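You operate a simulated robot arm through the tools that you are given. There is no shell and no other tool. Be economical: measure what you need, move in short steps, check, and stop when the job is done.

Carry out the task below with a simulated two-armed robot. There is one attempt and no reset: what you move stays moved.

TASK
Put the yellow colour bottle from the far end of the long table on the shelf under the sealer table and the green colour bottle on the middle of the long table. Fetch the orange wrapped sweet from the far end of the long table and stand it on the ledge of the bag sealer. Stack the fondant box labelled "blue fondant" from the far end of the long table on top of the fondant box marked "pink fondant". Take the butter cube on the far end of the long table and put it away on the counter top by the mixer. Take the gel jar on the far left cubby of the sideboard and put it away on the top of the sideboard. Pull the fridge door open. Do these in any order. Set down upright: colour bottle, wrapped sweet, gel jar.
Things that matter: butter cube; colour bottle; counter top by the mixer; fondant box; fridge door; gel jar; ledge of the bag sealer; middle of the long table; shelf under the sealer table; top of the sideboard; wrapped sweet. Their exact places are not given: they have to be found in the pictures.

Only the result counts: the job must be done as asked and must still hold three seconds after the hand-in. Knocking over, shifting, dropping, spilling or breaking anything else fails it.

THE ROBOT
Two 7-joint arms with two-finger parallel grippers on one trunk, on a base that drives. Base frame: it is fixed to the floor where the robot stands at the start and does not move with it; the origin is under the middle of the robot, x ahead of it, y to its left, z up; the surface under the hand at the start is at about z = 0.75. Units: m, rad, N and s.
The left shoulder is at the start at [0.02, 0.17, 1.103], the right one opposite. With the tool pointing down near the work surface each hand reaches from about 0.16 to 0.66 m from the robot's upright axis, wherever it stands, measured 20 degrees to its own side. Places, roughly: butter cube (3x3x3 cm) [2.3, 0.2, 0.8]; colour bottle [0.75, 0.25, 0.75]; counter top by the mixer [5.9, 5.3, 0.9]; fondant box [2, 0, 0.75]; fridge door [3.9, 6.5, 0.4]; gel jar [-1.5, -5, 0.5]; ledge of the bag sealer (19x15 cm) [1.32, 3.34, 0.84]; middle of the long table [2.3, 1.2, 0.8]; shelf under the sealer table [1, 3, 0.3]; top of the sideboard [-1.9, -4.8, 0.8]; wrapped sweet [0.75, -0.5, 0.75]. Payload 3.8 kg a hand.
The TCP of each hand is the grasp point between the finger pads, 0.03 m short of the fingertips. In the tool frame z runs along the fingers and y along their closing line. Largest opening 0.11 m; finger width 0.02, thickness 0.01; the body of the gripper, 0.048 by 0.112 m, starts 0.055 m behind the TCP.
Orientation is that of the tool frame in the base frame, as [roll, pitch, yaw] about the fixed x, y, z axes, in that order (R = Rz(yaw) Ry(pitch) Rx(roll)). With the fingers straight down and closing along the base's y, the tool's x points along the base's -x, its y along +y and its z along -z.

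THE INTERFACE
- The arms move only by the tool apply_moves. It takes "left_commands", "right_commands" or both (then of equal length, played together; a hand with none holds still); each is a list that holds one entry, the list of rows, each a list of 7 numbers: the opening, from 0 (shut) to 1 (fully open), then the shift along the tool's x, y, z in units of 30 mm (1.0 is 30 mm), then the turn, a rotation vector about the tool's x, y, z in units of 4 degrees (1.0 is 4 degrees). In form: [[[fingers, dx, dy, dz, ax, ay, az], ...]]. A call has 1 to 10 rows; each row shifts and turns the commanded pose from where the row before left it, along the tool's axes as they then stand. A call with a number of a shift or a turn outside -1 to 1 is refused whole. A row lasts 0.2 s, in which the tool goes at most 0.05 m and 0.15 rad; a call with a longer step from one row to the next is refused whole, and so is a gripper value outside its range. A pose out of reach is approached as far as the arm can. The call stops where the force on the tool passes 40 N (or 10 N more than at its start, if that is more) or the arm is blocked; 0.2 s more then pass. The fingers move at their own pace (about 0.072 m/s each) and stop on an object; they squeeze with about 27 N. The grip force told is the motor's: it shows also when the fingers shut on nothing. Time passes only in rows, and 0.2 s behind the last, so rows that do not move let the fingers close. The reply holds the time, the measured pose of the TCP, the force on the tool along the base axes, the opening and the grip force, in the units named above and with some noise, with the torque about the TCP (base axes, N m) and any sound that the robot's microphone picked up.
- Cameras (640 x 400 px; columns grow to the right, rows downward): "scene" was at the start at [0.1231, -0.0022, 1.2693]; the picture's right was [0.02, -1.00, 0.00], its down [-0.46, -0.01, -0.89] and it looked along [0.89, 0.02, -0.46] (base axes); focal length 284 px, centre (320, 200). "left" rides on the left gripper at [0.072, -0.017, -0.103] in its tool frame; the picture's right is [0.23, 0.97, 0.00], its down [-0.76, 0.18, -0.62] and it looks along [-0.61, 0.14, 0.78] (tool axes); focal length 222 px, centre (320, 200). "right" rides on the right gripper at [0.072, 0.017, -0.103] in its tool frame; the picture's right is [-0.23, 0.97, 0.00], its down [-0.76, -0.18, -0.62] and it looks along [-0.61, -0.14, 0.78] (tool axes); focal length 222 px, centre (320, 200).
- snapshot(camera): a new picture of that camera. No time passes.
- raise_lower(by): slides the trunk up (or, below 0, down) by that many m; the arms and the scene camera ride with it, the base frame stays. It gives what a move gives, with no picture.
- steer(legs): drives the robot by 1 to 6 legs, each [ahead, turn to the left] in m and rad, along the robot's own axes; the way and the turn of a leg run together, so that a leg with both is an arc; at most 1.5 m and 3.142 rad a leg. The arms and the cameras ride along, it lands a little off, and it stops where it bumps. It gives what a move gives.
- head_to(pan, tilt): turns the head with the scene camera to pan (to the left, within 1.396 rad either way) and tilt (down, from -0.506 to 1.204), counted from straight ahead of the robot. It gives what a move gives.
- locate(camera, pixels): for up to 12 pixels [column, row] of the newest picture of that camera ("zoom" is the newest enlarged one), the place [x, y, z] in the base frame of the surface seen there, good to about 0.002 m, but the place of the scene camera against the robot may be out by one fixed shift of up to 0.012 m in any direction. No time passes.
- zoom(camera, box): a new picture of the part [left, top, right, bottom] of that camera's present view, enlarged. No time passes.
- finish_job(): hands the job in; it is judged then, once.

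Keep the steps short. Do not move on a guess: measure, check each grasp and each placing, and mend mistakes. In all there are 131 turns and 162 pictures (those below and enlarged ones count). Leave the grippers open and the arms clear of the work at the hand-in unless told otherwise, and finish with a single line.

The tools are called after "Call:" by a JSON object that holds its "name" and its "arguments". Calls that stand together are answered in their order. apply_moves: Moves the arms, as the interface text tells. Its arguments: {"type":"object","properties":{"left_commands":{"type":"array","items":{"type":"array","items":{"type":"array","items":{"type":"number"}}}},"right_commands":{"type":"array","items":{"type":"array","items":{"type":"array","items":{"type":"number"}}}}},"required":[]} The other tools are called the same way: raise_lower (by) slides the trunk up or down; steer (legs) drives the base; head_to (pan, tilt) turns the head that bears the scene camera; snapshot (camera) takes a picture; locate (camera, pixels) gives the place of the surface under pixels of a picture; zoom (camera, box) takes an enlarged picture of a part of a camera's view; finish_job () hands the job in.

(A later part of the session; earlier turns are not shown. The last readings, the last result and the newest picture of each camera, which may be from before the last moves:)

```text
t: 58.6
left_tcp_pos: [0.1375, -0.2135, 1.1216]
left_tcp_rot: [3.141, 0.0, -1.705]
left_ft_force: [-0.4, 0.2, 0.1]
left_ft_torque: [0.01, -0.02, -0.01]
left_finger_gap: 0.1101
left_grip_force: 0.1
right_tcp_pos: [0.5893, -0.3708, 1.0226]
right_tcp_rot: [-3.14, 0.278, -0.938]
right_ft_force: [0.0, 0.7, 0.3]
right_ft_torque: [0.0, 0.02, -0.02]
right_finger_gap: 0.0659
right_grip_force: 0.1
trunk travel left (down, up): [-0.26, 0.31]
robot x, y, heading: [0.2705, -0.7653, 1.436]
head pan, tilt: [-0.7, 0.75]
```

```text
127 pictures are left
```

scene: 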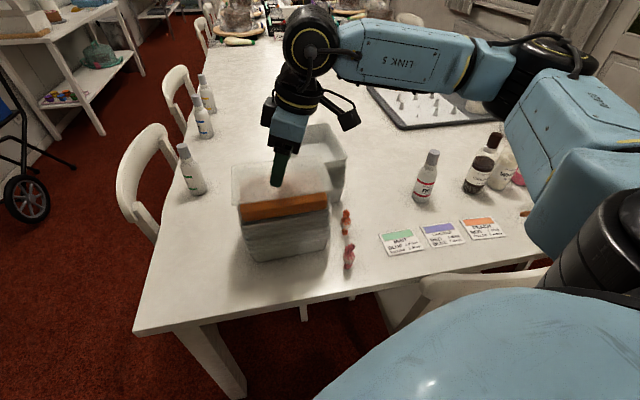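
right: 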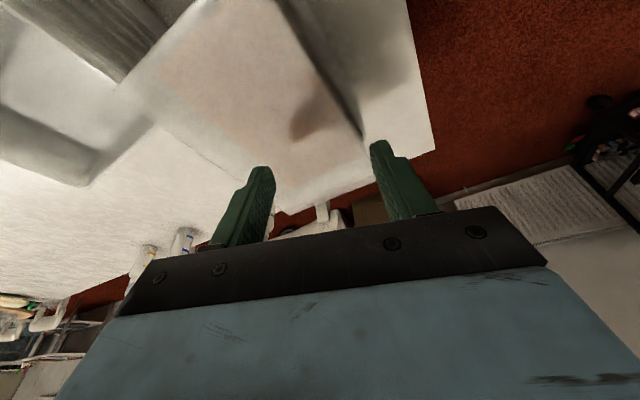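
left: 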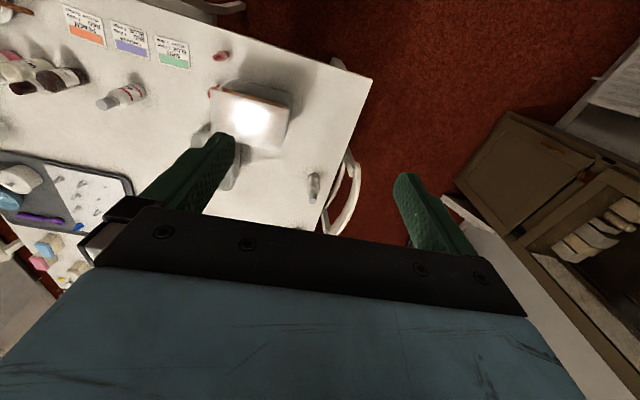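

That pose is out of reach for the wrist. Alternative: close across, but lean the gripper away from the basket by 20°. I'll undo the yaw/tilt, turn back, and lean.

Call:
{"name": "apply_moves", "arguments": {"right_commands": [[[0.5, 0, 0, -1, 0, 1, 0], [0.5, 0, 0, -1, 0, 1, 0], [0.5, 0, 0, 0, 0, 1, 0], [0.5, 0, 0, 0, 0, 1, 0], [0.5, 0, 0, 0, 0, 0, 1], [0.5, 0, 0, 0, 0, 0, 1], [0.5, 0, 0, 0, 0, 0, 1], [0.5, 0, 0, 0, 0, 0, 1], [0.5, 0, 0, 0, 0, 0, 1], [0.5, 0, 0, 0, 0, 0, 1]]]}}

Call:
{"name": "steer", "arguments": {"legs": [[0, -0.47]]}}

Call:
{"name": "apply_moves", "arguments": {"right_commands": [[[0.5, 0, 0, 0, 0, 0, 1], [0.5, 0, 0, 0, 0, 0, 1], [0.5, 0, 0, 0, 0, 0, 1], [0.5, 0, 0, 0, 0, 0, 1], [0.5, 0, 0, 0, 0, 0, 1], [0.5, 0, 0, 0, -1, 0, 0], [0.5, 0, 0, 0, -1, 0, 0], [0.5, 0, 0, 0, -1, 0, 0], [0.5, 0, 0, 0, -1, 0, 0], [0.5, 0, 0, 0, -1, 0, 0]]]}}

Call:
{"name": "snapshot", "arguments": {"camera": "right"}}

```text
t: 60.8
left_tcp_pos: [0.1371, -0.2138, 1.1216]
left_tcp_rot: [3.141, 0.001, -1.704]
left_ft_force: [0.7, 0.1, -0.7]
left_ft_torque: [-0.03, -0.02, 0.02]
left_finger_gap: 0.11
left_grip_force: 0.2
right_tcp_pos: [0.5984, -0.3824, 1.081]
right_tcp_rot: [3.14, 0.001, -1.357]
right_ft_force: [-1.0, 0.3, 0.7]
right_ft_torque: [0.0, 0.03, -0.03]
right_finger_gap: 0.0553
right_grip_force: 0.2
trunk travel left (down, up): [-0.26, 0.31]
robot x, y, heading: [0.2662, -0.77, 1.437]
head pan, tilt: [-0.7, 0.75]
```

```text
t: 62.5
left_tcp_pos: [0.4045, -0.2153, 1.1208]
left_tcp_rot: [-3.14, 0.0, -2.178]
left_ft_force: [0.6, -0.4, 0.5]
left_ft_torque: [0.02, 0.01, 0.0]
left_finger_gap: 0.1098
left_grip_force: 0.0
right_tcp_pos: [0.7373, -0.5755, 1.0809]
right_tcp_rot: [-3.141, 0.0, -1.831]
right_ft_force: [0.0, 0.1, 0.2]
right_ft_torque: [0.01, -0.01, -0.02]
right_finger_gap: 0.0553
right_grip_force: 0.1
trunk travel left (down, up): [-0.26, 0.31]
robot x, y, heading: [0.2678, -0.7639, 0.962]
head pan, tilt: [-0.7, 0.75]
```

```text
t: 64.8
left_tcp_pos: [0.4033, -0.2145, 1.1218]
left_tcp_rot: [-3.14, 0.0, -2.18]
left_ft_force: [-0.2, 1.7, 0.0]
left_ft_torque: [-0.02, 0.0, 0.05]
left_finger_gap: 0.1098
left_grip_force: 0.1
right_tcp_pos: [0.7374, -0.5747, 1.0803]
right_tcp_rot: [2.791, -0.001, -2.181]
right_ft_force: [0.0, 0.7, -0.3]
right_ft_torque: [-0.02, 0.0, 0.0]
right_finger_gap: 0.0551
right_grip_force: 0.1
trunk travel left (down, up): [-0.26, 0.31]
robot x, y, heading: [0.2668, -0.7673, 0.963]
head pan, tilt: [-0.7, 0.75]
```

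```text
126 pictures are left
```

right: 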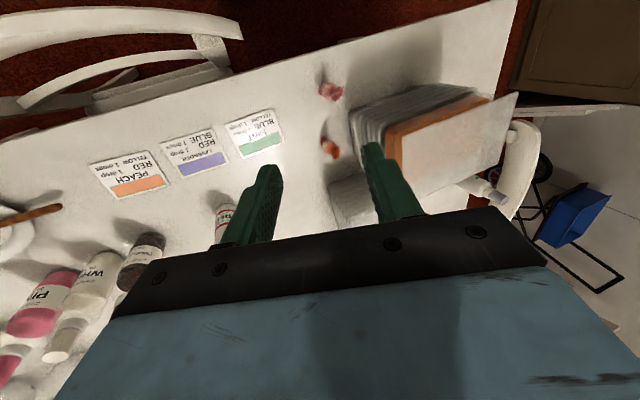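

Great view: orange sweet at (330,147), pink at (331,91). Measure through the hand camera.

Call:
{"name": "zoom", "arguments": {"camera": "right", "box": [280, 60, 440, 200]}}

Call:
{"name": "locate", "arguments": {"camera": "right", "pixels": [[330, 147], [327, 152], [333, 143], [337, 151], [331, 91], [355, 130], [358, 150], [350, 120], [335, 190], [222, 212], [385, 140], [325, 143]]}}

```text
2.86 times, centred on (360, 130) of right
```

zoom: 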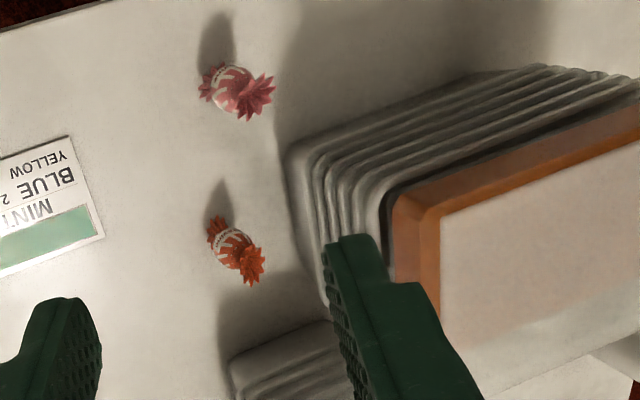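

```text
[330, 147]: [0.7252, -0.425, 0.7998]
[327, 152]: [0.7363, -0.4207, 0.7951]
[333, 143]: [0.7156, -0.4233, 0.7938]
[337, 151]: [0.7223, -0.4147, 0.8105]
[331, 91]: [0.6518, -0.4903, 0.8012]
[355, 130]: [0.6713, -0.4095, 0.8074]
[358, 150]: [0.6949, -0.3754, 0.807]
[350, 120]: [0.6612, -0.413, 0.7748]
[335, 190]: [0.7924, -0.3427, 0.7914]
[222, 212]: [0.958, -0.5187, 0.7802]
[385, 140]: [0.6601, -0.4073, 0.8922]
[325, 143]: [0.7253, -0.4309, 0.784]
```

Sweet is at (0.725,−0.422). Going to a point 20 cm back along the lean, then descending most of the way, then a check.

Call:
{"name": "apply_moves", "arguments": {"right_commands": [[[0.42, -0.988, -0.073, 0.79, 0, 0, 0], [0.42, -0.988, -0.073, 0.79, 0, 0, 0], [0.42, -0.988, -0.073, 0.79, 0, 0, 0], [0.42, -0.988, -0.073, 0.79, 0, 0, 0], [0.42, 0, 0, 0.9, 0, 0, 0], [0.42, 0, 0, 0.9, 0, 0, 0], [0.42, 0, 0, 0.9, 0, 0, 0], [0.42, 0, 0, 0.9, 0, 0, 0]]]}}

Call:
{"name": "snapshot", "arguments": {"camera": "right"}}

Call:
{"name": "zoom", "arguments": {"camera": "scene", "box": [230, 100, 470, 300]}}

```text
t: 66.5
left_tcp_pos: [0.4034, -0.2141, 1.1207]
left_tcp_rot: [3.14, -0.001, -2.181]
left_ft_force: [-0.1, -0.7, 0.6]
left_ft_torque: [-0.01, 0.0, -0.03]
left_finger_gap: 0.1098
left_grip_force: 0.0
right_tcp_pos: [0.7544, -0.4424, 0.8857]
right_tcp_rot: [2.792, -0.001, -2.182]
right_ft_force: [0.3, 0.5, -0.4]
right_ft_torque: [0.01, -0.04, 0.0]
right_finger_gap: 0.046
right_grip_force: 0.1
trunk travel left (down, up): [-0.26, 0.31]
robot x, y, heading: [0.2711, -0.7646, 0.964]
head pan, tilt: [-0.7, 0.75]
```

```text
124 pictures are left
```

right: 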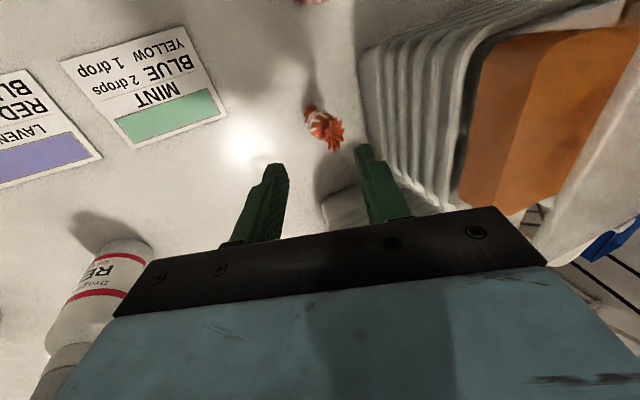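

```text
2.00 times, centred on (350, 200) of scene
```

zoom: 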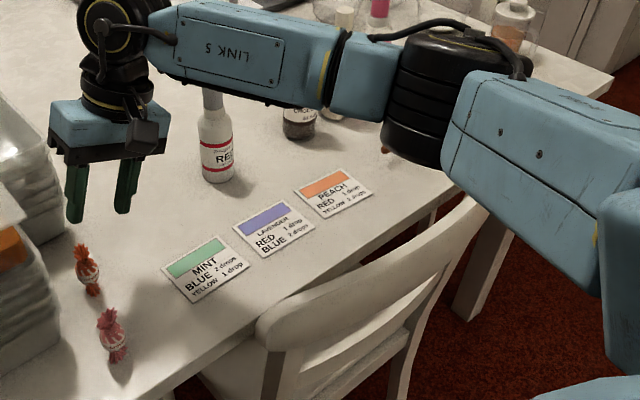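

I worry about the forearm coming down over the red and chocolate bottles. Measuring link heights.

Call:
{"name": "locate", "arguments": {"camera": "zoom", "pixels": [[225, 88], [300, 98], [350, 110], [390, 140], [400, 155], [215, 100], [216, 160], [300, 130], [460, 165], [140, 135], [85, 258], [70, 215]]}}

Call:
{"name": "snapshot", "arguments": {"camera": "left"}}

```text
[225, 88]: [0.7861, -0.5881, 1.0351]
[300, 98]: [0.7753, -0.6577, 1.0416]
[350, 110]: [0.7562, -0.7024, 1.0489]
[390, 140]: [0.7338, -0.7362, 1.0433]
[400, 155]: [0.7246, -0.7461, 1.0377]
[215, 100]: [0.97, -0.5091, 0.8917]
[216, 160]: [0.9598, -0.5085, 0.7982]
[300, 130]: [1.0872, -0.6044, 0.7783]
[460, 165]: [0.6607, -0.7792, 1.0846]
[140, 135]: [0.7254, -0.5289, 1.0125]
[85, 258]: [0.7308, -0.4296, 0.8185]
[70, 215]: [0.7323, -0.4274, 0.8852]
```

```text
122 pictures are left
```

left: 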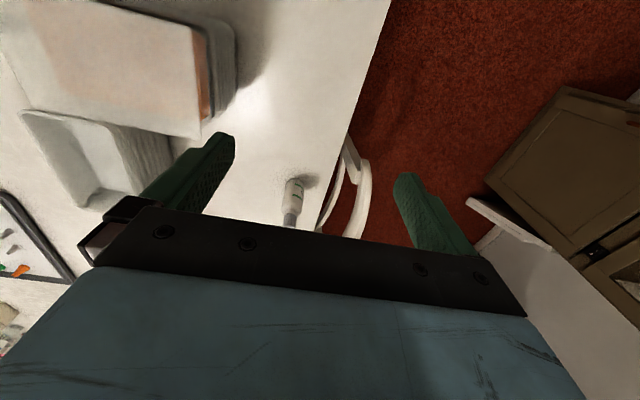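

Clearances are fine. Descend the last 9 cm and close on the sweet.

Call:
{"name": "apply_moves", "arguments": {"right_commands": [[[0.42, 0, 0, 0.76, 0, 0, 0], [0.42, 0, 0, 0.76, 0, 0, 0], [0.42, 0, 0, 0.76, 0, 0, 0], [0.42, 0, 0, 0.76, 0, 0, 0]]]}}

Call:
{"name": "snapshot", "arguments": {"camera": "right"}}

```text
t: 67.5
left_tcp_pos: [0.4035, -0.2149, 1.1218]
left_tcp_rot: [-3.141, 0.0, -2.182]
left_ft_force: [0.1, -0.1, -0.6]
left_ft_torque: [0.01, -0.03, -0.02]
left_finger_gap: 0.11
left_grip_force: 0.1
right_tcp_pos: [0.7291, -0.4257, 0.8003]
right_tcp_rot: [2.792, 0.001, -2.179]
right_ft_force: [-0.1, 0.3, 0.2]
right_ft_torque: [-0.03, -0.03, 0.02]
right_finger_gap: 0.0459
right_grip_force: 0.0
trunk travel left (down, up): [-0.26, 0.31]
robot x, y, heading: [0.2686, -0.7656, 0.967]
head pan, tilt: [-0.7, 0.75]
```

```text
121 pictures are left
```

right: 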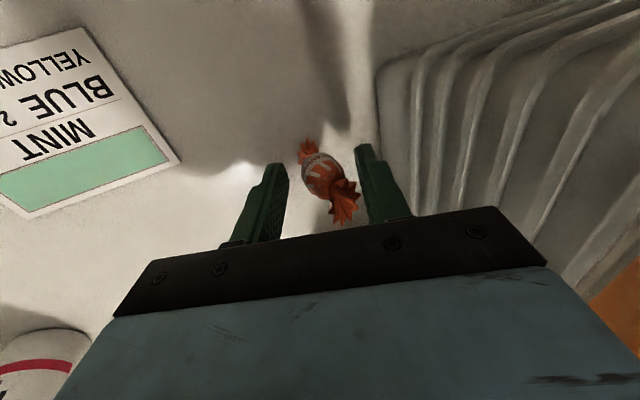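

The sweet lies between the pads. Closing and lifting back along the lean.

Call:
{"name": "apply_moves", "arguments": {"right_commands": [[[0, 0, 0, 0, 0, 0, 0], [0, 0, 0, 0, 0, 0, 0], [0, 0, 0, 0, 0, 0, 0], [0, 0, 0, 0, 0, 0, 0]]]}}

Call:
{"name": "apply_moves", "arguments": {"right_commands": [[[0, 0, 0, -0.5, 0, 0, 0], [0, 0, 0, -0.8, 0, 0, 0], [0, 0, 0, -1, 0, 0, 0], [0, 0, 0, -1, 0, 0, 0], [0, 0, 0, -1, 0, 0, 0], [0, 0, 0, -1, 0, 0, 0], [0, 0, 0, -1, 0, 0, 0]]]}}

Call:
{"name": "snapshot", "arguments": {"camera": "right"}}

```text
t: 68.5
left_tcp_pos: [0.4036, -0.2151, 1.1211]
left_tcp_rot: [3.141, -0.002, -2.181]
left_ft_force: [-0.4, 0.8, -0.4]
left_ft_torque: [0.0, 0.01, 0.04]
left_finger_gap: 0.11
left_grip_force: 0.1
right_tcp_pos: [0.7297, -0.4249, 0.8001]
right_tcp_rot: [2.792, -0.001, -2.181]
right_ft_force: [-0.9, -0.8, -0.5]
right_ft_torque: [0.01, 0.0, 0.03]
right_finger_gap: 0.0226
right_grip_force: 26.7
trunk travel left (down, up): [-0.26, 0.31]
robot x, y, heading: [0.2685, -0.769, 0.966]
head pan, tilt: [-0.7, 0.75]
```

```text
t: 70.2
left_tcp_pos: [0.403, -0.2153, 1.121]
left_tcp_rot: [-3.141, 0.001, -2.179]
left_ft_force: [0.0, 0.0, 0.8]
left_ft_torque: [0.02, -0.02, 0.0]
left_finger_gap: 0.11
left_grip_force: 0.1
right_tcp_pos: [0.7833, -0.4616, 0.9791]
right_tcp_rot: [2.794, 0.0, -2.179]
right_ft_force: [0.1, -0.9, -0.6]
right_ft_torque: [0.01, 0.02, 0.02]
right_finger_gap: 0.0227
right_grip_force: 27.5
trunk travel left (down, up): [-0.26, 0.31]
robot x, y, heading: [0.269, -0.7683, 0.958]
head pan, tilt: [-0.7, 0.75]
```

```text
120 pictures are left
```

right: 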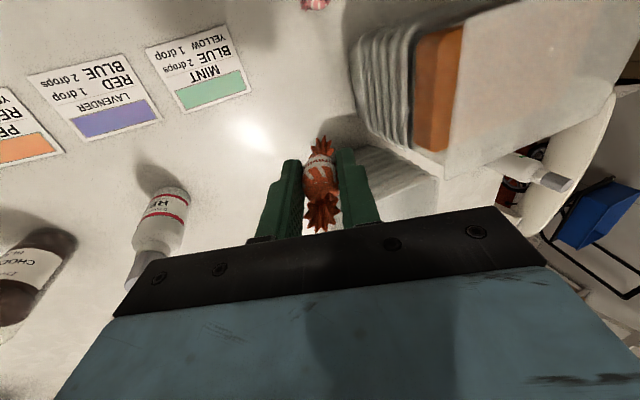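

Sweet held (gap 22.6 mm). Before driving to the aisle, I'll measure how far the aisle chairs stick out, using a wider view.

Call:
{"name": "raise_lower", "arguments": {"by": 0.25}}

Call:
{"name": "head_to", "arguments": {"pan": 0.3, "tilt": 0.7}}

Call:
{"name": "snapshot", "arguments": {"camera": "scene"}}

```text
t: 72.7
left_tcp_pos: [0.4047, -0.2139, 1.3704]
left_tcp_rot: [-3.141, -0.001, -2.181]
left_ft_force: [0.0, 0.2, 0.5]
left_ft_torque: [0.03, -0.03, -0.02]
left_finger_gap: 0.1099
left_grip_force: 0.2
right_tcp_pos: [0.7807, -0.4615, 1.2286]
right_tcp_rot: [2.792, 0.001, -2.181]
right_ft_force: [-0.2, -0.9, -0.6]
right_ft_torque: [-0.05, -0.03, -0.02]
right_finger_gap: 0.0228
right_grip_force: 27.0
trunk travel left (down, up): [-0.51, 0.06]
robot x, y, heading: [0.271, -0.7668, 0.961]
head pan, tilt: [-0.7, 0.75]
```

```text
t: 74.0
left_tcp_pos: [0.404, -0.2143, 1.371]
left_tcp_rot: [3.141, -0.001, -2.181]
left_ft_force: [-0.2, 0.7, -0.8]
left_ft_torque: [0.03, -0.02, 0.0]
left_finger_gap: 0.1098
left_grip_force: 0.0
right_tcp_pos: [0.7824, -0.4618, 1.2303]
right_tcp_rot: [2.792, -0.001, -2.179]
right_ft_force: [-0.2, 0.7, 0.4]
right_ft_torque: [0.02, 0.02, 0.01]
right_finger_gap: 0.0228
right_grip_force: 27.0
trunk travel left (down, up): [-0.51, 0.06]
robot x, y, heading: [0.2707, -0.7612, 0.959]
head pan, tilt: [0.3, 0.7]
```

```text
119 pictures are left
```

scene: 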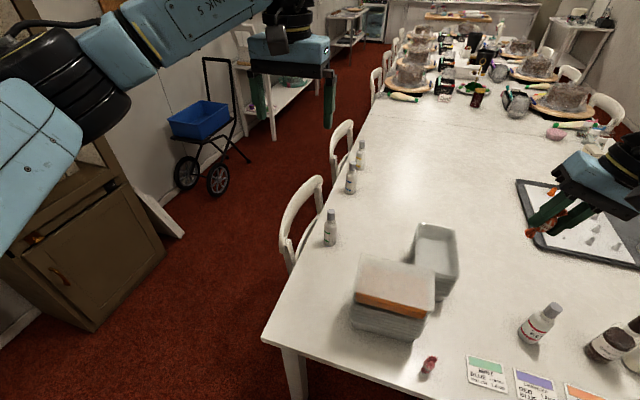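

Call:
{"name": "locate", "arguments": {"camera": "scene", "pixels": [[285, 225], [290, 262], [320, 182], [332, 155], [350, 124], [375, 75], [330, 217], [361, 145], [350, 172], [230, 160], [170, 170], [290, 90]]}}

Call:
{"name": "zoom", "arguments": {"camera": "scene", "box": [250, 90, 410, 280]}}

```text
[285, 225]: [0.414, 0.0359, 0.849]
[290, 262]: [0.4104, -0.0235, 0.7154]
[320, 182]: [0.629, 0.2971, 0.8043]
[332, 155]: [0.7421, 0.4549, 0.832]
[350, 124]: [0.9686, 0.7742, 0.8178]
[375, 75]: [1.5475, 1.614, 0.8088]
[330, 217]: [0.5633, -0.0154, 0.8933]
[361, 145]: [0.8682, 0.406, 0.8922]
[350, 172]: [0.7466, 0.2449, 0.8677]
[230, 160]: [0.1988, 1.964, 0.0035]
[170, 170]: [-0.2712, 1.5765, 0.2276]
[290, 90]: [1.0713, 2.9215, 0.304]
```

```text
2.11 times, centred on (330, 185) of scene
```

zoom: 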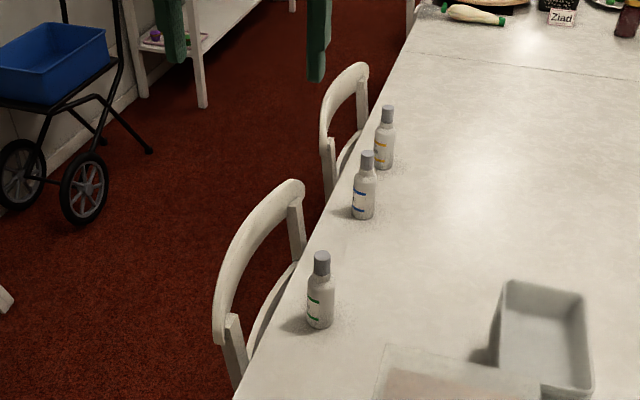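

Chair backs reach out to n≈0.3 only. I'll reverse to the aisle, go along it and face the table at the yellow bottle.

Call:
{"name": "steer", "arguments": {"legs": [[0, -1.556], [-0.7, 0], [0, 1.571], [1.14, 0], [0, -1.571]]}}

Call:
{"name": "head_to", "arguments": {"pan": 0.1, "tilt": 0.8}}

Call:
{"name": "snapshot", "arguments": {"camera": "scene"}}

Call:
{"name": "snapshot", "arguments": {"camera": "left"}}

```text
t: 94.7
left_tcp_pos: [0.8804, 0.4201, 1.3707]
left_tcp_rot: [3.141, 0.0, 2.525]
left_ft_force: [0.3, 0.1, 0.1]
left_ft_torque: [-0.01, 0.01, -0.03]
left_finger_gap: 0.11
left_grip_force: 0.0
right_tcp_pos: [0.633, 0.0455, 1.2299]
right_tcp_rot: [2.793, -0.001, 2.524]
right_ft_force: [-0.4, 0.3, -0.7]
right_ft_torque: [-0.01, 0.01, -0.03]
right_finger_gap: 0.0227
right_grip_force: 26.7
trunk travel left (down, up): [-0.51, 0.06]
robot x, y, heading: [0.3318, 0.5631, -0.623]
head pan, tilt: [0.3, 0.7]
```

```text
t: 95.4
left_tcp_pos: [0.8827, 0.4209, 1.3712]
left_tcp_rot: [-3.141, -0.001, 2.523]
left_ft_force: [0.7, 0.3, 0.7]
left_ft_torque: [0.02, -0.01, 0.0]
left_finger_gap: 0.11
left_grip_force: 0.1
right_tcp_pos: [0.6324, 0.0453, 1.2277]
right_tcp_rot: [2.793, 0.0, 2.525]
right_ft_force: [0.5, 0.0, -1.0]
right_ft_torque: [-0.02, -0.02, -0.01]
right_finger_gap: 0.0224
right_grip_force: 27.0
trunk travel left (down, up): [-0.51, 0.06]
robot x, y, heading: [0.3324, 0.5642, -0.618]
head pan, tilt: [0.099, 0.799]
```

```text
117 pictures are left
```

scene: 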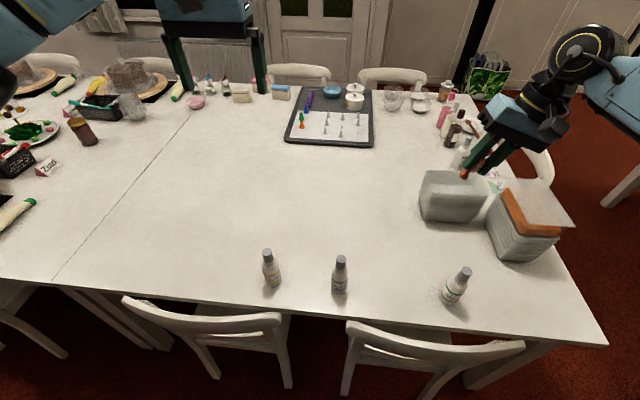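

```text
116 pictures are left
```

left: 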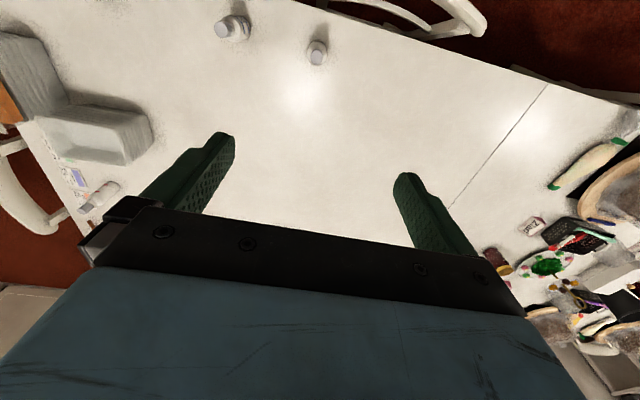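

Yellow should be the one at (317,52) in the left-hand view. Measure it, then tilt the left tool 45° forward for a grasp that also suits the shelf.

Call:
{"name": "locate", "arguments": {"camera": "left", "pixels": [[316, 58], [318, 44], [314, 62], [322, 50], [230, 28], [245, 20], [300, 120]]}}

Call:
{"name": "zoom", "arguments": {"camera": "scene", "box": [240, 235, 380, 310]}}

Call:
{"name": "apply_moves", "arguments": {"left_commands": [[[0.7, 0, 0, 0, 0, -1, 0], [0.7, 0, 0, 0, 0, -1, 0], [0.7, 0, 0, 0, 0, -1, 0], [0.7, 0, 0, 0, 0, -1, 0], [0.7, 0, 0, 0, 0, -1, 0], [0.7, 0, 0, 0, 0, -1, 0], [0.7, 0, 0, 0, 0, -1, 0], [0.7, 0, 0, 0, 0, -1, 0], [0.7, 0, 0, 0, 0, -1, 0], [0.7, 0, 0, 0, 0, -1, 0]]]}}

Call:
{"name": "locate", "arguments": {"camera": "scene", "pixels": [[267, 252], [272, 275], [341, 258], [338, 285], [464, 270], [453, 293]]}}

```text
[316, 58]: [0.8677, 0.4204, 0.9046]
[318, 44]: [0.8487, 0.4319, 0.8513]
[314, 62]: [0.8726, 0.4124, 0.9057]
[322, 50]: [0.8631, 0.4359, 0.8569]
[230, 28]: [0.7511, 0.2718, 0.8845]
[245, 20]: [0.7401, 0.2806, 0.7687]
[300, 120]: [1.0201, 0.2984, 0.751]
```

```text
4.57 times, centred on (310, 272) of scene
```

zoom: 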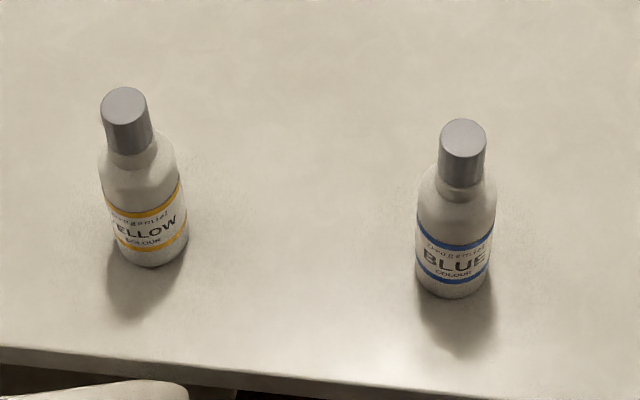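

```text
t: 97.6
left_tcp_pos: [0.883, 0.4208, 1.3712]
left_tcp_rot: [3.141, 0.7, 2.522]
left_ft_force: [-0.4, 0.7, 0.3]
left_ft_torque: [0.02, 0.0, 0.0]
left_finger_gap: 0.0771
left_grip_force: 0.1
right_tcp_pos: [0.632, 0.0455, 1.2295]
right_tcp_rot: [2.792, -0.001, 2.524]
right_ft_force: [0.3, -0.7, -1.0]
right_ft_torque: [0.0, -0.04, -0.04]
right_finger_gap: 0.0225
right_grip_force: 27.1
trunk travel left (down, up): [-0.51, 0.06]
robot x, y, heading: [0.3333, 0.5645, -0.62]
head pan, tilt: [0.099, 0.799]
```

```text
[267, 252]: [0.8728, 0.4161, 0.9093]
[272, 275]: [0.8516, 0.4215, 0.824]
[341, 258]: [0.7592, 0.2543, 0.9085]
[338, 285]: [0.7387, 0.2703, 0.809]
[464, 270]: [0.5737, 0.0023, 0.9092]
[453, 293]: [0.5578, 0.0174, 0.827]
```

Yellow axis (0.868, 0.418), cap top 0.908. Lower the trunk 0.2 and go to a pre-grasp 12 cm back along the tool.

Call:
{"name": "raise_lower", "arguments": {"by": -0.2}}

Call:
{"name": "apply_moves", "arguments": {"left_commands": [[[0.7, 0.843, -0.041, 0.497, 0, 0, 0], [0.7, 0.843, -0.041, 0.497, 0, 0, 0], [0.7, 0.843, -0.041, 0.497, 0, 0, 0], [0.7, 0.843, -0.041, 0.497, 0, 0, 0], [0.7, 0.843, -0.041, 0.497, 0, 0, 0], [0.7, 0.843, -0.041, 0.497, 0, 0, 0], [0.7, 0.843, -0.041, 0.497, 0, 0, 0], [0.7, 0.843, -0.041, 0.497, 0, 0, 0], [0.7, 0.843, -0.041, 0.497, 0, 0, 0]]]}}

Call:
{"name": "snapshot", "arguments": {"camera": "left"}}

Call:
{"name": "snapshot", "arguments": {"camera": "scene"}}

```text
t: 99.8
left_tcp_pos: [0.8824, 0.4208, 1.1711]
left_tcp_rot: [3.142, 0.697, 2.522]
left_ft_force: [-0.2, 0.1, 0.0]
left_ft_torque: [-0.02, 0.01, 0.0]
left_finger_gap: 0.0772
left_grip_force: 0.0
right_tcp_pos: [0.6331, 0.0463, 1.0289]
right_tcp_rot: [2.792, -0.001, 2.525]
right_ft_force: [-0.4, 0.6, -1.1]
right_ft_torque: [0.0, 0.05, -0.03]
right_finger_gap: 0.0223
right_grip_force: 27.5
trunk travel left (down, up): [-0.31, 0.26]
robot x, y, heading: [0.3264, 0.5583, -0.615]
head pan, tilt: [0.099, 0.799]
```

```text
t: 101.8
left_tcp_pos: [0.8041, 0.4651, 0.9222]
left_tcp_rot: [3.141, 0.699, 2.523]
left_ft_force: [-0.8, 0.4, 0.6]
left_ft_torque: [-0.01, -0.02, -0.01]
left_finger_gap: 0.0771
left_grip_force: 0.0
right_tcp_pos: [0.6316, 0.0452, 1.0289]
right_tcp_rot: [2.793, 0.0, 2.525]
right_ft_force: [0.1, -0.9, -0.2]
right_ft_torque: [0.01, 0.01, 0.01]
right_finger_gap: 0.0226
right_grip_force: 26.8
trunk travel left (down, up): [-0.31, 0.26]
robot x, y, heading: [0.3335, 0.5626, -0.616]
head pan, tilt: [0.099, 0.799]
```

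```text
114 pictures are left
```

left: 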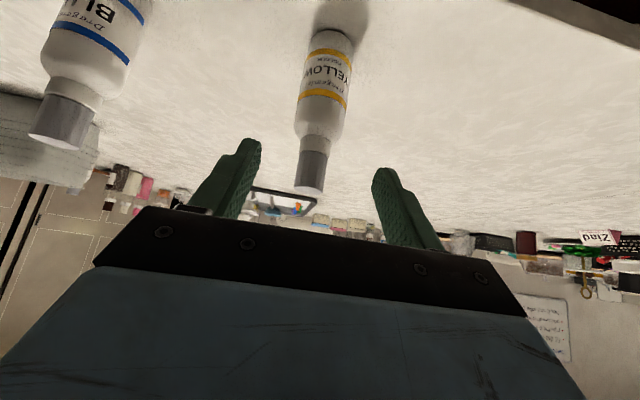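

```text
113 pictures are left
```

scene: 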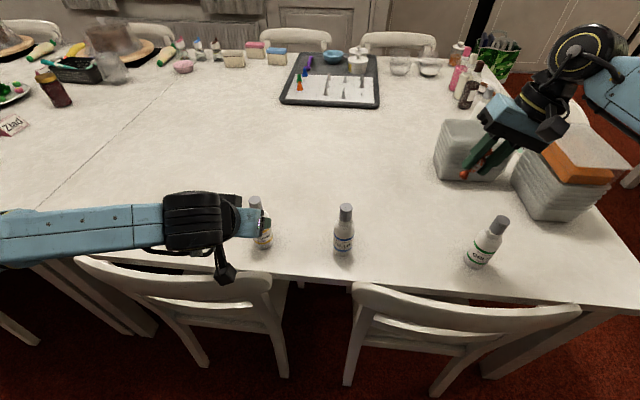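

Aligned. Check the forearm's height over chair and table before the final approach.

Call:
{"name": "locate", "arguments": {"camera": "scene", "pixels": [[20, 258], [100, 250], [180, 250], [225, 272], [120, 268], [230, 230]]}}

Call:
{"name": "locate", "arguments": {"camera": "left", "pixels": [[310, 188], [326, 70], [316, 130]]}}

```text
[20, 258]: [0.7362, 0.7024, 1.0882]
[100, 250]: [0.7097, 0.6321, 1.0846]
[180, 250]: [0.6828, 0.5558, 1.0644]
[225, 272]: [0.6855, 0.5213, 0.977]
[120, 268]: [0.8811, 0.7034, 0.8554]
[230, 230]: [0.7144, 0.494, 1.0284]
```

```text
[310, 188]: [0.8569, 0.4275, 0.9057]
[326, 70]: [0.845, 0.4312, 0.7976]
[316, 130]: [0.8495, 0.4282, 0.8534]
```

The hand camera would hit the chair back, so I'll back off and approach through the gap between the chairs: reverse along the aisle and come in at an angle.

Call:
{"name": "apply_moves", "arguments": {"left_commands": [[[0.7, -0.843, 0.041, -0.497, 0, 0, 0], [0.7, -0.843, 0.041, -0.497, 0, 0, 0], [0.7, -0.843, 0.041, -0.497, 0, 0, 0], [0.7, -0.843, 0.041, -0.497, 0, 0, 0], [0.7, -0.843, 0.041, -0.497, 0, 0, 0], [0.7, -0.843, 0.041, -0.497, 0, 0, 0]]]}}

Call:
{"name": "steer", "arguments": {"legs": [[0, 1.591], [-0.2, 0], [0, -0.845]]}}

Call:
{"name": "head_to", "arguments": {"pan": 0.0, "tilt": 0.8}}

Call:
{"name": "snapshot", "arguments": {"camera": "scene"}}

```text
t: 103.2
left_tcp_pos: [0.8554, 0.4345, 1.089]
left_tcp_rot: [-3.14, 0.698, 2.523]
left_ft_force: [-0.3, -0.3, -0.3]
left_ft_torque: [-0.01, -0.02, 0.02]
left_finger_gap: 0.0771
left_grip_force: 0.0
right_tcp_pos: [0.6321, 0.0451, 1.0285]
right_tcp_rot: [2.793, -0.001, 2.524]
right_ft_force: [-0.5, -0.3, 0.1]
right_ft_torque: [0.03, 0.0, 0.0]
right_finger_gap: 0.0225
right_grip_force: 27.3
trunk travel left (down, up): [-0.31, 0.26]
robot x, y, heading: [0.336, 0.5627, -0.615]
head pan, tilt: [0.099, 0.799]
```

```text
t: 110.9
left_tcp_pos: [0.6904, 0.6581, 1.0882]
left_tcp_rot: [3.141, 0.698, -3.016]
left_ft_force: [0.4, -1.0, 0.3]
left_ft_torque: [0.01, 0.02, -0.02]
left_finger_gap: 0.0771
left_grip_force: 0.1
right_tcp_pos: [0.7907, 0.2198, 1.0293]
right_tcp_rot: [2.792, 0.001, -3.015]
right_ft_force: [-0.3, 0.2, 0.6]
right_ft_torque: [0.02, -0.02, 0.0]
right_finger_gap: 0.0226
right_grip_force: 27.0
trunk travel left (down, up): [-0.31, 0.26]
robot x, y, heading: [0.2195, 0.3931, 0.128]
head pan, tilt: [0.099, 0.799]
```

```text
t: 111.6
left_tcp_pos: [0.6921, 0.6585, 1.0891]
left_tcp_rot: [-3.141, 0.699, -3.015]
left_ft_force: [0.1, -0.4, -0.3]
left_ft_torque: [-0.01, -0.02, -0.03]
left_finger_gap: 0.077
left_grip_force: 0.1
right_tcp_pos: [0.7921, 0.2193, 1.0295]
right_tcp_rot: [2.793, 0.0, -3.015]
right_ft_force: [-0.3, 0.7, 0.3]
right_ft_torque: [-0.02, 0.0, 0.0]
right_finger_gap: 0.0225
right_grip_force: 27.0
trunk travel left (down, up): [-0.31, 0.26]
robot x, y, heading: [0.2191, 0.3988, 0.132]
head pan, tilt: [0.0, 0.799]
```

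```text
112 pictures are left
```

scene: 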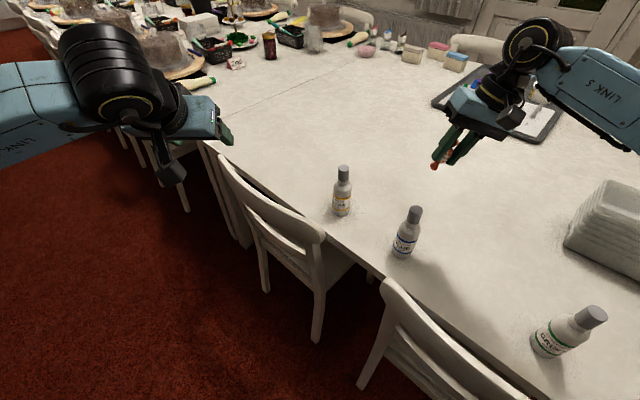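

Clear gap now. Going to the pre-grasp 15 cm back along the tool.

Call:
{"name": "apply_moves", "arguments": {"left_commands": [[[0.7, 0.197, -0.861, 0.47, 0, 0, 0], [0.7, 0.197, -0.861, 0.47, 0, 0, 0], [0.7, 0.197, -0.861, 0.47, 0, 0, 0], [0.7, 0.197, -0.861, 0.47, 0, 0, 0], [0.7, 0.197, -0.861, 0.47, 0, 0, 0], [0.7, 0.197, -0.861, 0.47, 0, 0, 0], [0.7, 0.197, -0.861, 0.47, 0, 0, 0], [0.7, 0.197, -0.861, 0.47, 0, 0, 0], [0.7, 0.197, -0.861, 0.47, 0, 0, 0], [0.7, 0.197, -0.861, 0.47, 0, 0, 0]]]}}

Call:
{"name": "snapshot", "arguments": {"camera": "left"}}

Call:
{"name": "snapshot", "arguments": {"camera": "scene"}}

```text
t: 113.8
left_tcp_pos: [0.7703, 0.4076, 0.9426]
left_tcp_rot: [-3.142, 0.698, -3.016]
left_ft_force: [-0.2, 0.9, -0.6]
left_ft_torque: [0.04, -0.02, -0.01]
left_finger_gap: 0.0769
left_grip_force: 0.1
right_tcp_pos: [0.792, 0.2197, 1.0286]
right_tcp_rot: [2.794, 0.0, -3.016]
right_ft_force: [0.8, 0.0, 0.2]
right_ft_torque: [0.01, 0.02, -0.01]
right_finger_gap: 0.0223
right_grip_force: 27.4
trunk travel left (down, up): [-0.31, 0.26]
robot x, y, heading: [0.2226, 0.3974, 0.125]
head pan, tilt: [0.0, 0.799]
```

```text
111 pictures are left
```

left: 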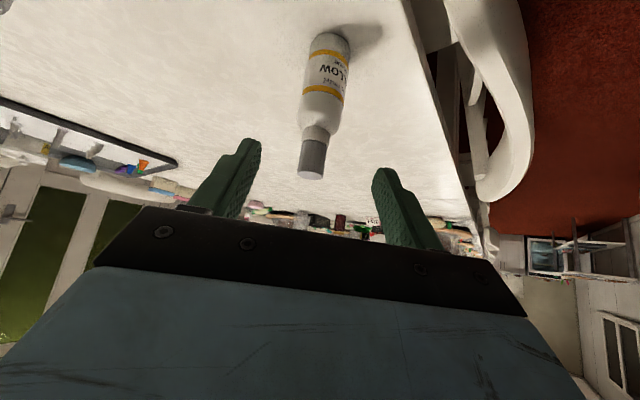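

```text
110 pictures are left
```

scene: 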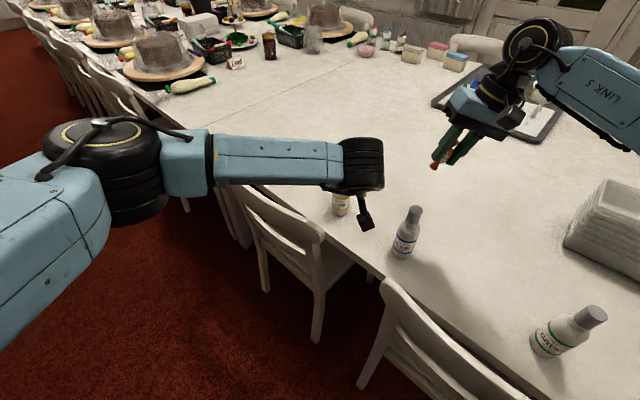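

Call:
{"name": "locate", "arguments": {"camera": "left", "pixels": [[313, 160], [325, 90], [320, 115], [307, 110], [342, 113]]}}

Call:
{"name": "locate", "arguments": {"camera": "scene", "pixels": [[366, 222], [280, 180], [160, 215], [300, 215]]}}

```text
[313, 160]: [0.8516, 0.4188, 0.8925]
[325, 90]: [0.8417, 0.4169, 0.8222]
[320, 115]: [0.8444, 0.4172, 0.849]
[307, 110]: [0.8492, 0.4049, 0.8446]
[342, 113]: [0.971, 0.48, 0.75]
```

```text
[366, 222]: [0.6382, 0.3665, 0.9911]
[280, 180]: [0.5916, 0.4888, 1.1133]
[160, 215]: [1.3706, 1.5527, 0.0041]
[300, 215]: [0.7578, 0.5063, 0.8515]
```

Bottle centre (0.867, 0.418). Final approach and close.

Call:
{"name": "apply_moves", "arguments": {"left_commands": [[[0.7, 0, 0, 0.83, 0, 0, 0], [0.7, 0, 0, 0.83, 0, 0, 0], [0.7, 0, 0, 0.83, 0, 0, 0], [0.7, 0, 0, 0.83, 0, 0, 0], [0.7, 0, 0, 0.83, 0, 0, 0], [0.7, 0, 0, 0.85, 0, 0, 0], [0, 0, 0, 0, 0, 0, 0], [0, 0, 0, 0, 0, 0, 0], [0, 0, 0, 0, 0, 0, 0]]]}}

Call:
{"name": "snapshot", "arguments": {"camera": "left"}}

```text
t: 115.8
left_tcp_pos: [0.8587, 0.4199, 0.8342]
left_tcp_rot: [-3.14, 0.697, -3.013]
left_ft_force: [0.0, -0.3, -0.5]
left_ft_torque: [-0.03, 0.03, -0.01]
left_finger_gap: 0.047
left_grip_force: 26.8
left hand out of reach, approached as far as the arm can: row 6
right_tcp_pos: [0.7918, 0.2194, 1.0286]
right_tcp_rot: [2.792, -0.001, -3.015]
right_ft_force: [-0.2, -0.3, -0.2]
right_ft_torque: [-0.01, 0.0, -0.03]
right_finger_gap: 0.0226
right_grip_force: 26.7
trunk travel left (down, up): [-0.31, 0.26]
robot x, y, heading: [0.2241, 0.3979, 0.128]
head pan, tilt: [0.0, 0.799]
```

```text
109 pictures are left
```

left: 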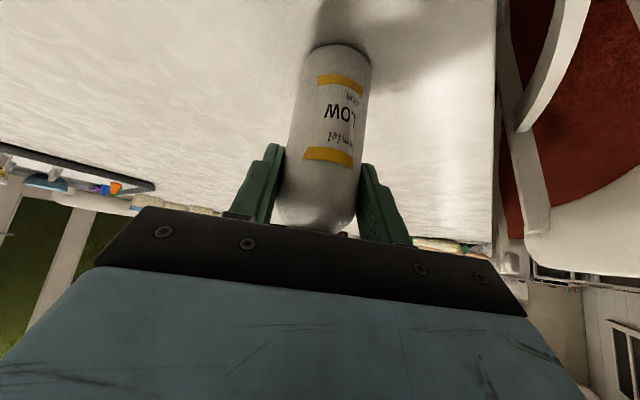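

Yellow gripped (47 mm). Lift with the trunk, then drive down the aisle toward the sealer and look before turning.

Call:
{"name": "raise_lower", "arguments": {"by": 0.25}}

Call:
{"name": "steer", "arguments": {"legs": [[0, 0.847], [1.3, 0], [0.9, 0]]}}

Call:
{"name": "head_to", "arguments": {"pan": 0.9, "tilt": 0.7}}

Call:
{"name": "snapshot", "arguments": {"camera": "scene"}}

```text
t: 118.3
left_tcp_pos: [0.8595, 0.4203, 1.0842]
left_tcp_rot: [3.141, 0.697, -3.015]
left_ft_force: [0.4, -0.7, -1.6]
left_ft_torque: [0.0, 0.06, 0.01]
left_finger_gap: 0.047
left_grip_force: 27.5
right_tcp_pos: [0.7931, 0.2196, 1.2798]
right_tcp_rot: [2.792, 0.0, -3.016]
right_ft_force: [-0.3, -0.4, -0.1]
right_ft_torque: [0.0, 0.04, 0.0]
right_finger_gap: 0.0226
right_grip_force: 27.0
trunk travel left (down, up): [-0.56, 0.01]
robot x, y, heading: [0.221, 0.3994, 0.134]
head pan, tilt: [0.0, 0.799]
```

```text
t: 131.4
left_tcp_pos: [1.8777, 2.7082, 1.0848]
left_tcp_rot: [3.141, 0.698, -2.174]
left_ft_force: [-0.5, 1.0, -1.1]
left_ft_torque: [-0.05, -0.02, 0.01]
left_finger_gap: 0.0468
left_grip_force: 27.0
right_tcp_pos: [1.9819, 2.526, 1.2789]
right_tcp_rot: [2.792, 0.0, -2.172]
right_ft_force: [0.0, -0.4, -0.9]
right_ft_torque: [0.02, -0.01, 0.0]
right_finger_gap: 0.0227
right_grip_force: 27.1
trunk travel left (down, up): [-0.56, 0.01]
robot x, y, heading: [1.4689, 2.2177, 0.97]
head pan, tilt: [0.0, 0.799]
```

```text
t: 132.6
left_tcp_pos: [1.879, 2.708, 1.0849]
left_tcp_rot: [-3.141, 0.699, -2.174]
left_ft_force: [-0.8, 0.6, -1.5]
left_ft_torque: [-0.01, 0.02, -0.01]
left_finger_gap: 0.0466
left_grip_force: 27.3
right_tcp_pos: [1.9811, 2.5248, 1.2794]
right_tcp_rot: [2.792, 0.0, -2.171]
right_ft_force: [0.3, 0.4, 0.2]
right_ft_torque: [0.0, -0.01, 0.0]
right_finger_gap: 0.0225
right_grip_force: 26.4
trunk travel left (down, up): [-0.56, 0.01]
robot x, y, heading: [1.4701, 2.2188, 0.971]
head pan, tilt: [0.901, 0.7]
```

```text
108 pictures are left
```

scene: 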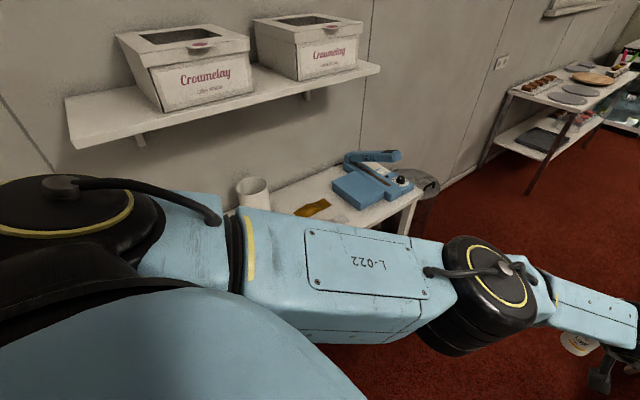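

The sealer (blue) is ahead-left at (370,185). Zoom and measure.

Call:
{"name": "zoom", "arguments": {"camera": "scene", "box": [230, 140, 450, 250]}}

Call:
{"name": "locate", "arguments": {"camera": "scene", "pixels": [[355, 190], [340, 182], [385, 192], [365, 203], [350, 172], [375, 158], [410, 195], [345, 225], [255, 190], [220, 105], [375, 70], [75, 145]]}}

```text
2.91 times, centred on (340, 195) of scene
```

zoom: 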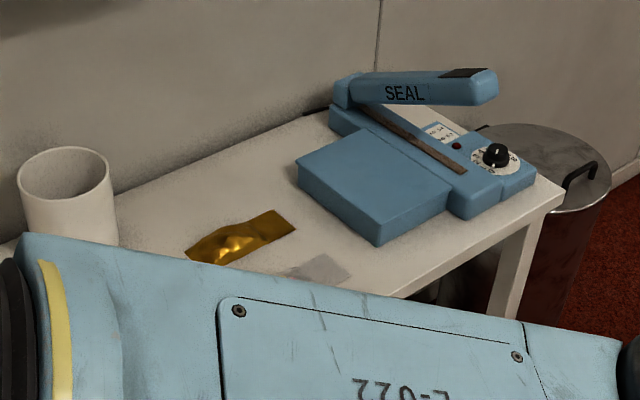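

```text
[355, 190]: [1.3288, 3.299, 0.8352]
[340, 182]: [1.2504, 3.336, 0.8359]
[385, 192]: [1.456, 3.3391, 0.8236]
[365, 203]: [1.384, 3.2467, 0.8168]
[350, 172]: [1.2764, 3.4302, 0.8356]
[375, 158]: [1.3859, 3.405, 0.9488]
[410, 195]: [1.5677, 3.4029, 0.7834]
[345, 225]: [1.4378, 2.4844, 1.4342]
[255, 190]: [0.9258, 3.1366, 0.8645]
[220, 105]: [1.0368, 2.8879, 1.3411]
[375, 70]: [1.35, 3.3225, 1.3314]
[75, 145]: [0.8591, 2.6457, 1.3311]
```

Ledge top is z≈0.836. First the shelf: pull the left hand in 18 cm, turn to face the sealer table and look.

Call:
{"name": "apply_moves", "arguments": {"left_commands": [[[0, 0.918, 0, -0.773, 0, 0, 0], [0, 0.918, 0, -0.773, 0, 0, 0], [0, 0.918, 0, -0.773, 0, 0, 0], [0, 0.918, 0, -0.773, 0, 0, 0], [0, 0.918, 0, -0.773, 0, 0, 0]]]}}

Call:
{"name": "steer", "arguments": {"legs": [[0, 1.575]]}}

Call:
{"name": "head_to", "arguments": {"pan": 0.0, "tilt": 0.85}}

Call:
{"name": "snapshot", "arguments": {"camera": "scene"}}

```text
t: 133.8
left_tcp_pos: [1.7767, 2.5599, 1.0858]
left_tcp_rot: [3.141, 0.701, -2.171]
left_ft_force: [0.1, -0.3, -1.0]
left_ft_torque: [-0.02, 0.0, 0.01]
left_finger_gap: 0.0467
left_grip_force: 26.9
right_tcp_pos: [1.982, 2.5264, 1.2793]
right_tcp_rot: [2.793, -0.001, -2.173]
right_ft_force: [-0.4, -0.9, 0.9]
right_ft_torque: [0.01, 0.0, 0.01]
right_finger_gap: 0.0226
right_grip_force: 27.5
trunk travel left (down, up): [-0.56, 0.01]
robot x, y, heading: [1.4748, 2.218, 0.968]
head pan, tilt: [0.901, 0.7]
```

```text
t: 138.1
left_tcp_pos: [1.1277, 2.5255, 1.0854]
left_tcp_rot: [3.141, 0.698, -0.607]
left_ft_force: [-0.4, 0.7, -1.0]
left_ft_torque: [-0.01, -0.02, 0.04]
left_finger_gap: 0.0469
left_grip_force: 27.3
right_tcp_pos: [1.1623, 2.7302, 1.2801]
right_tcp_rot: [2.793, 0.0, -0.607]
right_ft_force: [0.5, 0.7, 0.2]
right_ft_torque: [-0.02, 0.01, 0.01]
right_finger_gap: 0.0228
right_grip_force: 27.5
trunk travel left (down, up): [-0.56, 0.01]
robot x, y, heading: [1.4727, 2.2177, 2.536]
head pan, tilt: [0.901, 0.7]
```

```text
t: 139.3
left_tcp_pos: [1.1278, 2.5251, 1.0858]
left_tcp_rot: [3.14, 0.698, -0.605]
left_ft_force: [0.4, -0.1, -1.7]
left_ft_torque: [0.0, 0.0, -0.01]
left_finger_gap: 0.047
left_grip_force: 27.2
right_tcp_pos: [1.1631, 2.7302, 1.2797]
right_tcp_rot: [2.793, 0.001, -0.604]
right_ft_force: [0.1, -0.1, -0.2]
right_ft_torque: [0.0, 0.0, 0.01]
right_finger_gap: 0.0223
right_grip_force: 26.8
trunk travel left (down, up): [-0.56, 0.01]
robot x, y, heading: [1.4698, 2.2159, 2.537]
head pan, tilt: [0.0, 0.85]
```

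```text
106 pictures are left
```

scene: 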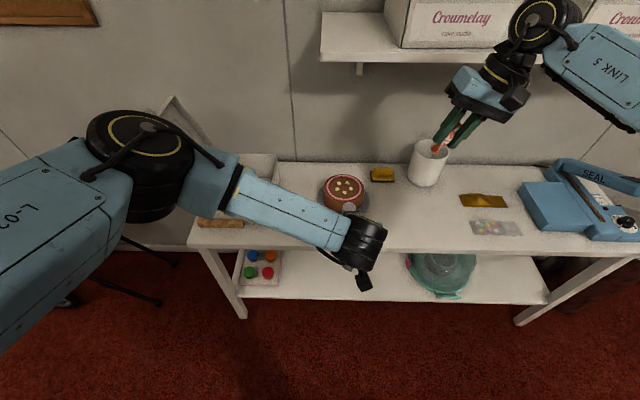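

Shelf is clear between the pots and the teal dome. Measure edges.

Call:
{"name": "locate", "arguments": {"camera": "scene", "pixels": [[310, 290], [310, 265], [310, 298], [400, 252], [420, 250], [300, 245], [410, 270], [440, 297], [500, 290], [280, 275], [350, 193], [430, 160]]}}

Call:
{"name": "zoom", "arguments": {"camera": "scene", "box": [220, 180, 520, 330]}}

```text
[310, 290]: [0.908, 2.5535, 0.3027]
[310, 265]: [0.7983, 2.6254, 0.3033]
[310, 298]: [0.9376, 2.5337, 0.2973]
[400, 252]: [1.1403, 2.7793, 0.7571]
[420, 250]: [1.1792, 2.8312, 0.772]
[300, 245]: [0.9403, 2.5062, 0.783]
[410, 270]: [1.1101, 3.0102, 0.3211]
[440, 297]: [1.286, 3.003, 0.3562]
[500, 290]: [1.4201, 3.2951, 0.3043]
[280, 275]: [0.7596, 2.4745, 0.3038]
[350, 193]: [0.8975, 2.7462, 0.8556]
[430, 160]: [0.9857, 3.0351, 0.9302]
```

```text
2.13 times, centred on (370, 255) of scene
```

zoom: 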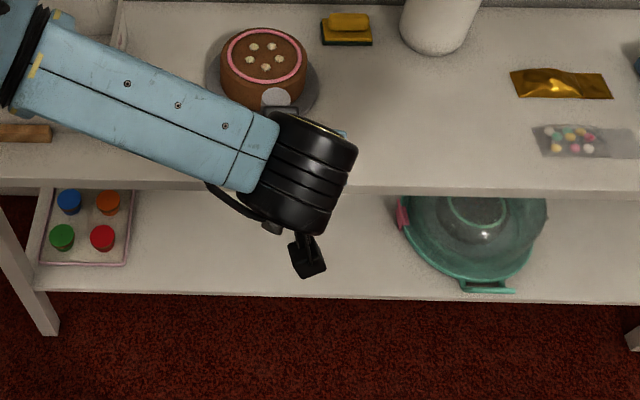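

Shelf z≈0.303, edge at n≈−0.645; tabletop edge n≈−0.612. Plan: tuck the right hand back and up, shift left hand, lower trunk fully, then edge forward.

Call:
{"name": "apply_moves", "arguments": {"right_commands": [[[0, 0.9, 0, -0.8, 0, 0, 0], [0, 0.9, 0, -0.8, 0, 0, 0], [0, 0.9, 0, -0.8, 0, 0, 0], [0, 0.9, 0, -0.8, 0, 0, 0], [0, 0.9, 0, -0.8, 0, 0, 0], [0, 0.9, 0, -0.8, 0, 0, 0], [0, 0.9, 0, 0, 0, 0, 0]]], "left_commands": [[[0, 0, 0.6, 0, 0, 0, 0], [0, 0, 0.6, 0, 0, 0, 0], [0, 0, 0.6, 0, 0, 0, 0], [0, 0, 0.6, 0, 0, 0, 0], [0, 0, 0.6, 0, 0, 0, 0], [0, 0, 0.6, 0, 0, 0, 0], [0, 0, 0, 0, 0, 0, 0]]]}}

Call:
{"name": "raise_lower", "arguments": {"by": -0.3}}

Call:
{"name": "snapshot", "arguments": {"camera": "scene"}}

```text
t: 140.9
left_tcp_pos: [1.0673, 2.4352, 1.0861]
left_tcp_rot: [-3.142, 0.7, -0.605]
left_ft_force: [-0.2, -0.5, -0.8]
left_ft_torque: [-0.02, -0.03, 0.03]
left_finger_gap: 0.0465
left_grip_force: 27.2
right_tcp_pos: [1.349, 2.6623, 1.414]
right_tcp_rot: [2.794, 0.0, -0.605]
right_ft_force: [-0.3, 0.2, -0.1]
right_ft_torque: [-0.03, 0.05, 0.03]
right_finger_gap: 0.0226
right_grip_force: 27.0
trunk travel left (down, up): [-0.56, 0.01]
robot x, y, heading: [1.4681, 2.2165, 2.543]
head pan, tilt: [0.0, 0.85]
```

```text
t: 143.9
left_tcp_pos: [1.0665, 2.4361, 0.7849]
left_tcp_rot: [3.141, 0.699, -0.605]
left_ft_force: [-0.1, 0.5, -1.2]
left_ft_torque: [-0.02, -0.02, -0.01]
left_finger_gap: 0.0468
left_grip_force: 27.0
right_tcp_pos: [1.347, 2.6631, 1.1143]
right_tcp_rot: [2.793, 0.0, -0.606]
right_ft_force: [0.3, 0.9, -0.1]
right_ft_torque: [-0.01, 0.0, 0.0]
right_finger_gap: 0.0225
right_grip_force: 27.2
trunk travel left (down, up): [-0.26, 0.31]
robot x, y, heading: [1.4719, 2.2172, 2.536]
head pan, tilt: [0.0, 0.85]
```

```text
104 pictures are left
```

scene: 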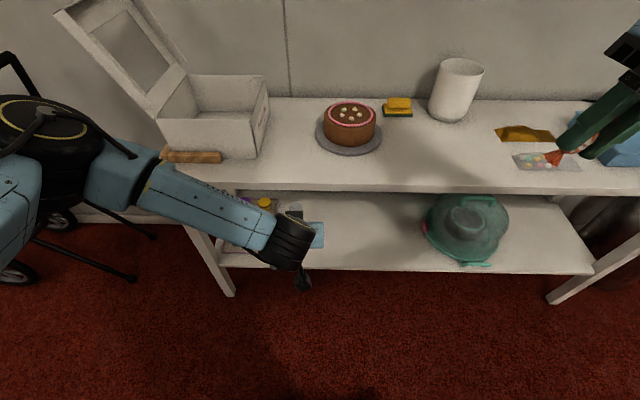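

Check the left elbow against the cart before lowering further.

Call:
{"name": "locate", "arguments": {"camera": "scene", "pixels": [[60, 150], [20, 180], [10, 120], [20, 75], [130, 275], [60, 215], [190, 200], [420, 260], [360, 230], [250, 215]]}}

```text
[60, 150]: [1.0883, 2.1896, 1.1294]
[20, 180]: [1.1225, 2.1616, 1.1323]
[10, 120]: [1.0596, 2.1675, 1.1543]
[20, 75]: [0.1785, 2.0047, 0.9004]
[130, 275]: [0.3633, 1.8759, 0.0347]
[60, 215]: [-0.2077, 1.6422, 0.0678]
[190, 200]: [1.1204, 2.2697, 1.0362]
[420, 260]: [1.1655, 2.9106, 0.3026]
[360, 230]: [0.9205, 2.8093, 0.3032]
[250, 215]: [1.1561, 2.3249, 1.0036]
```

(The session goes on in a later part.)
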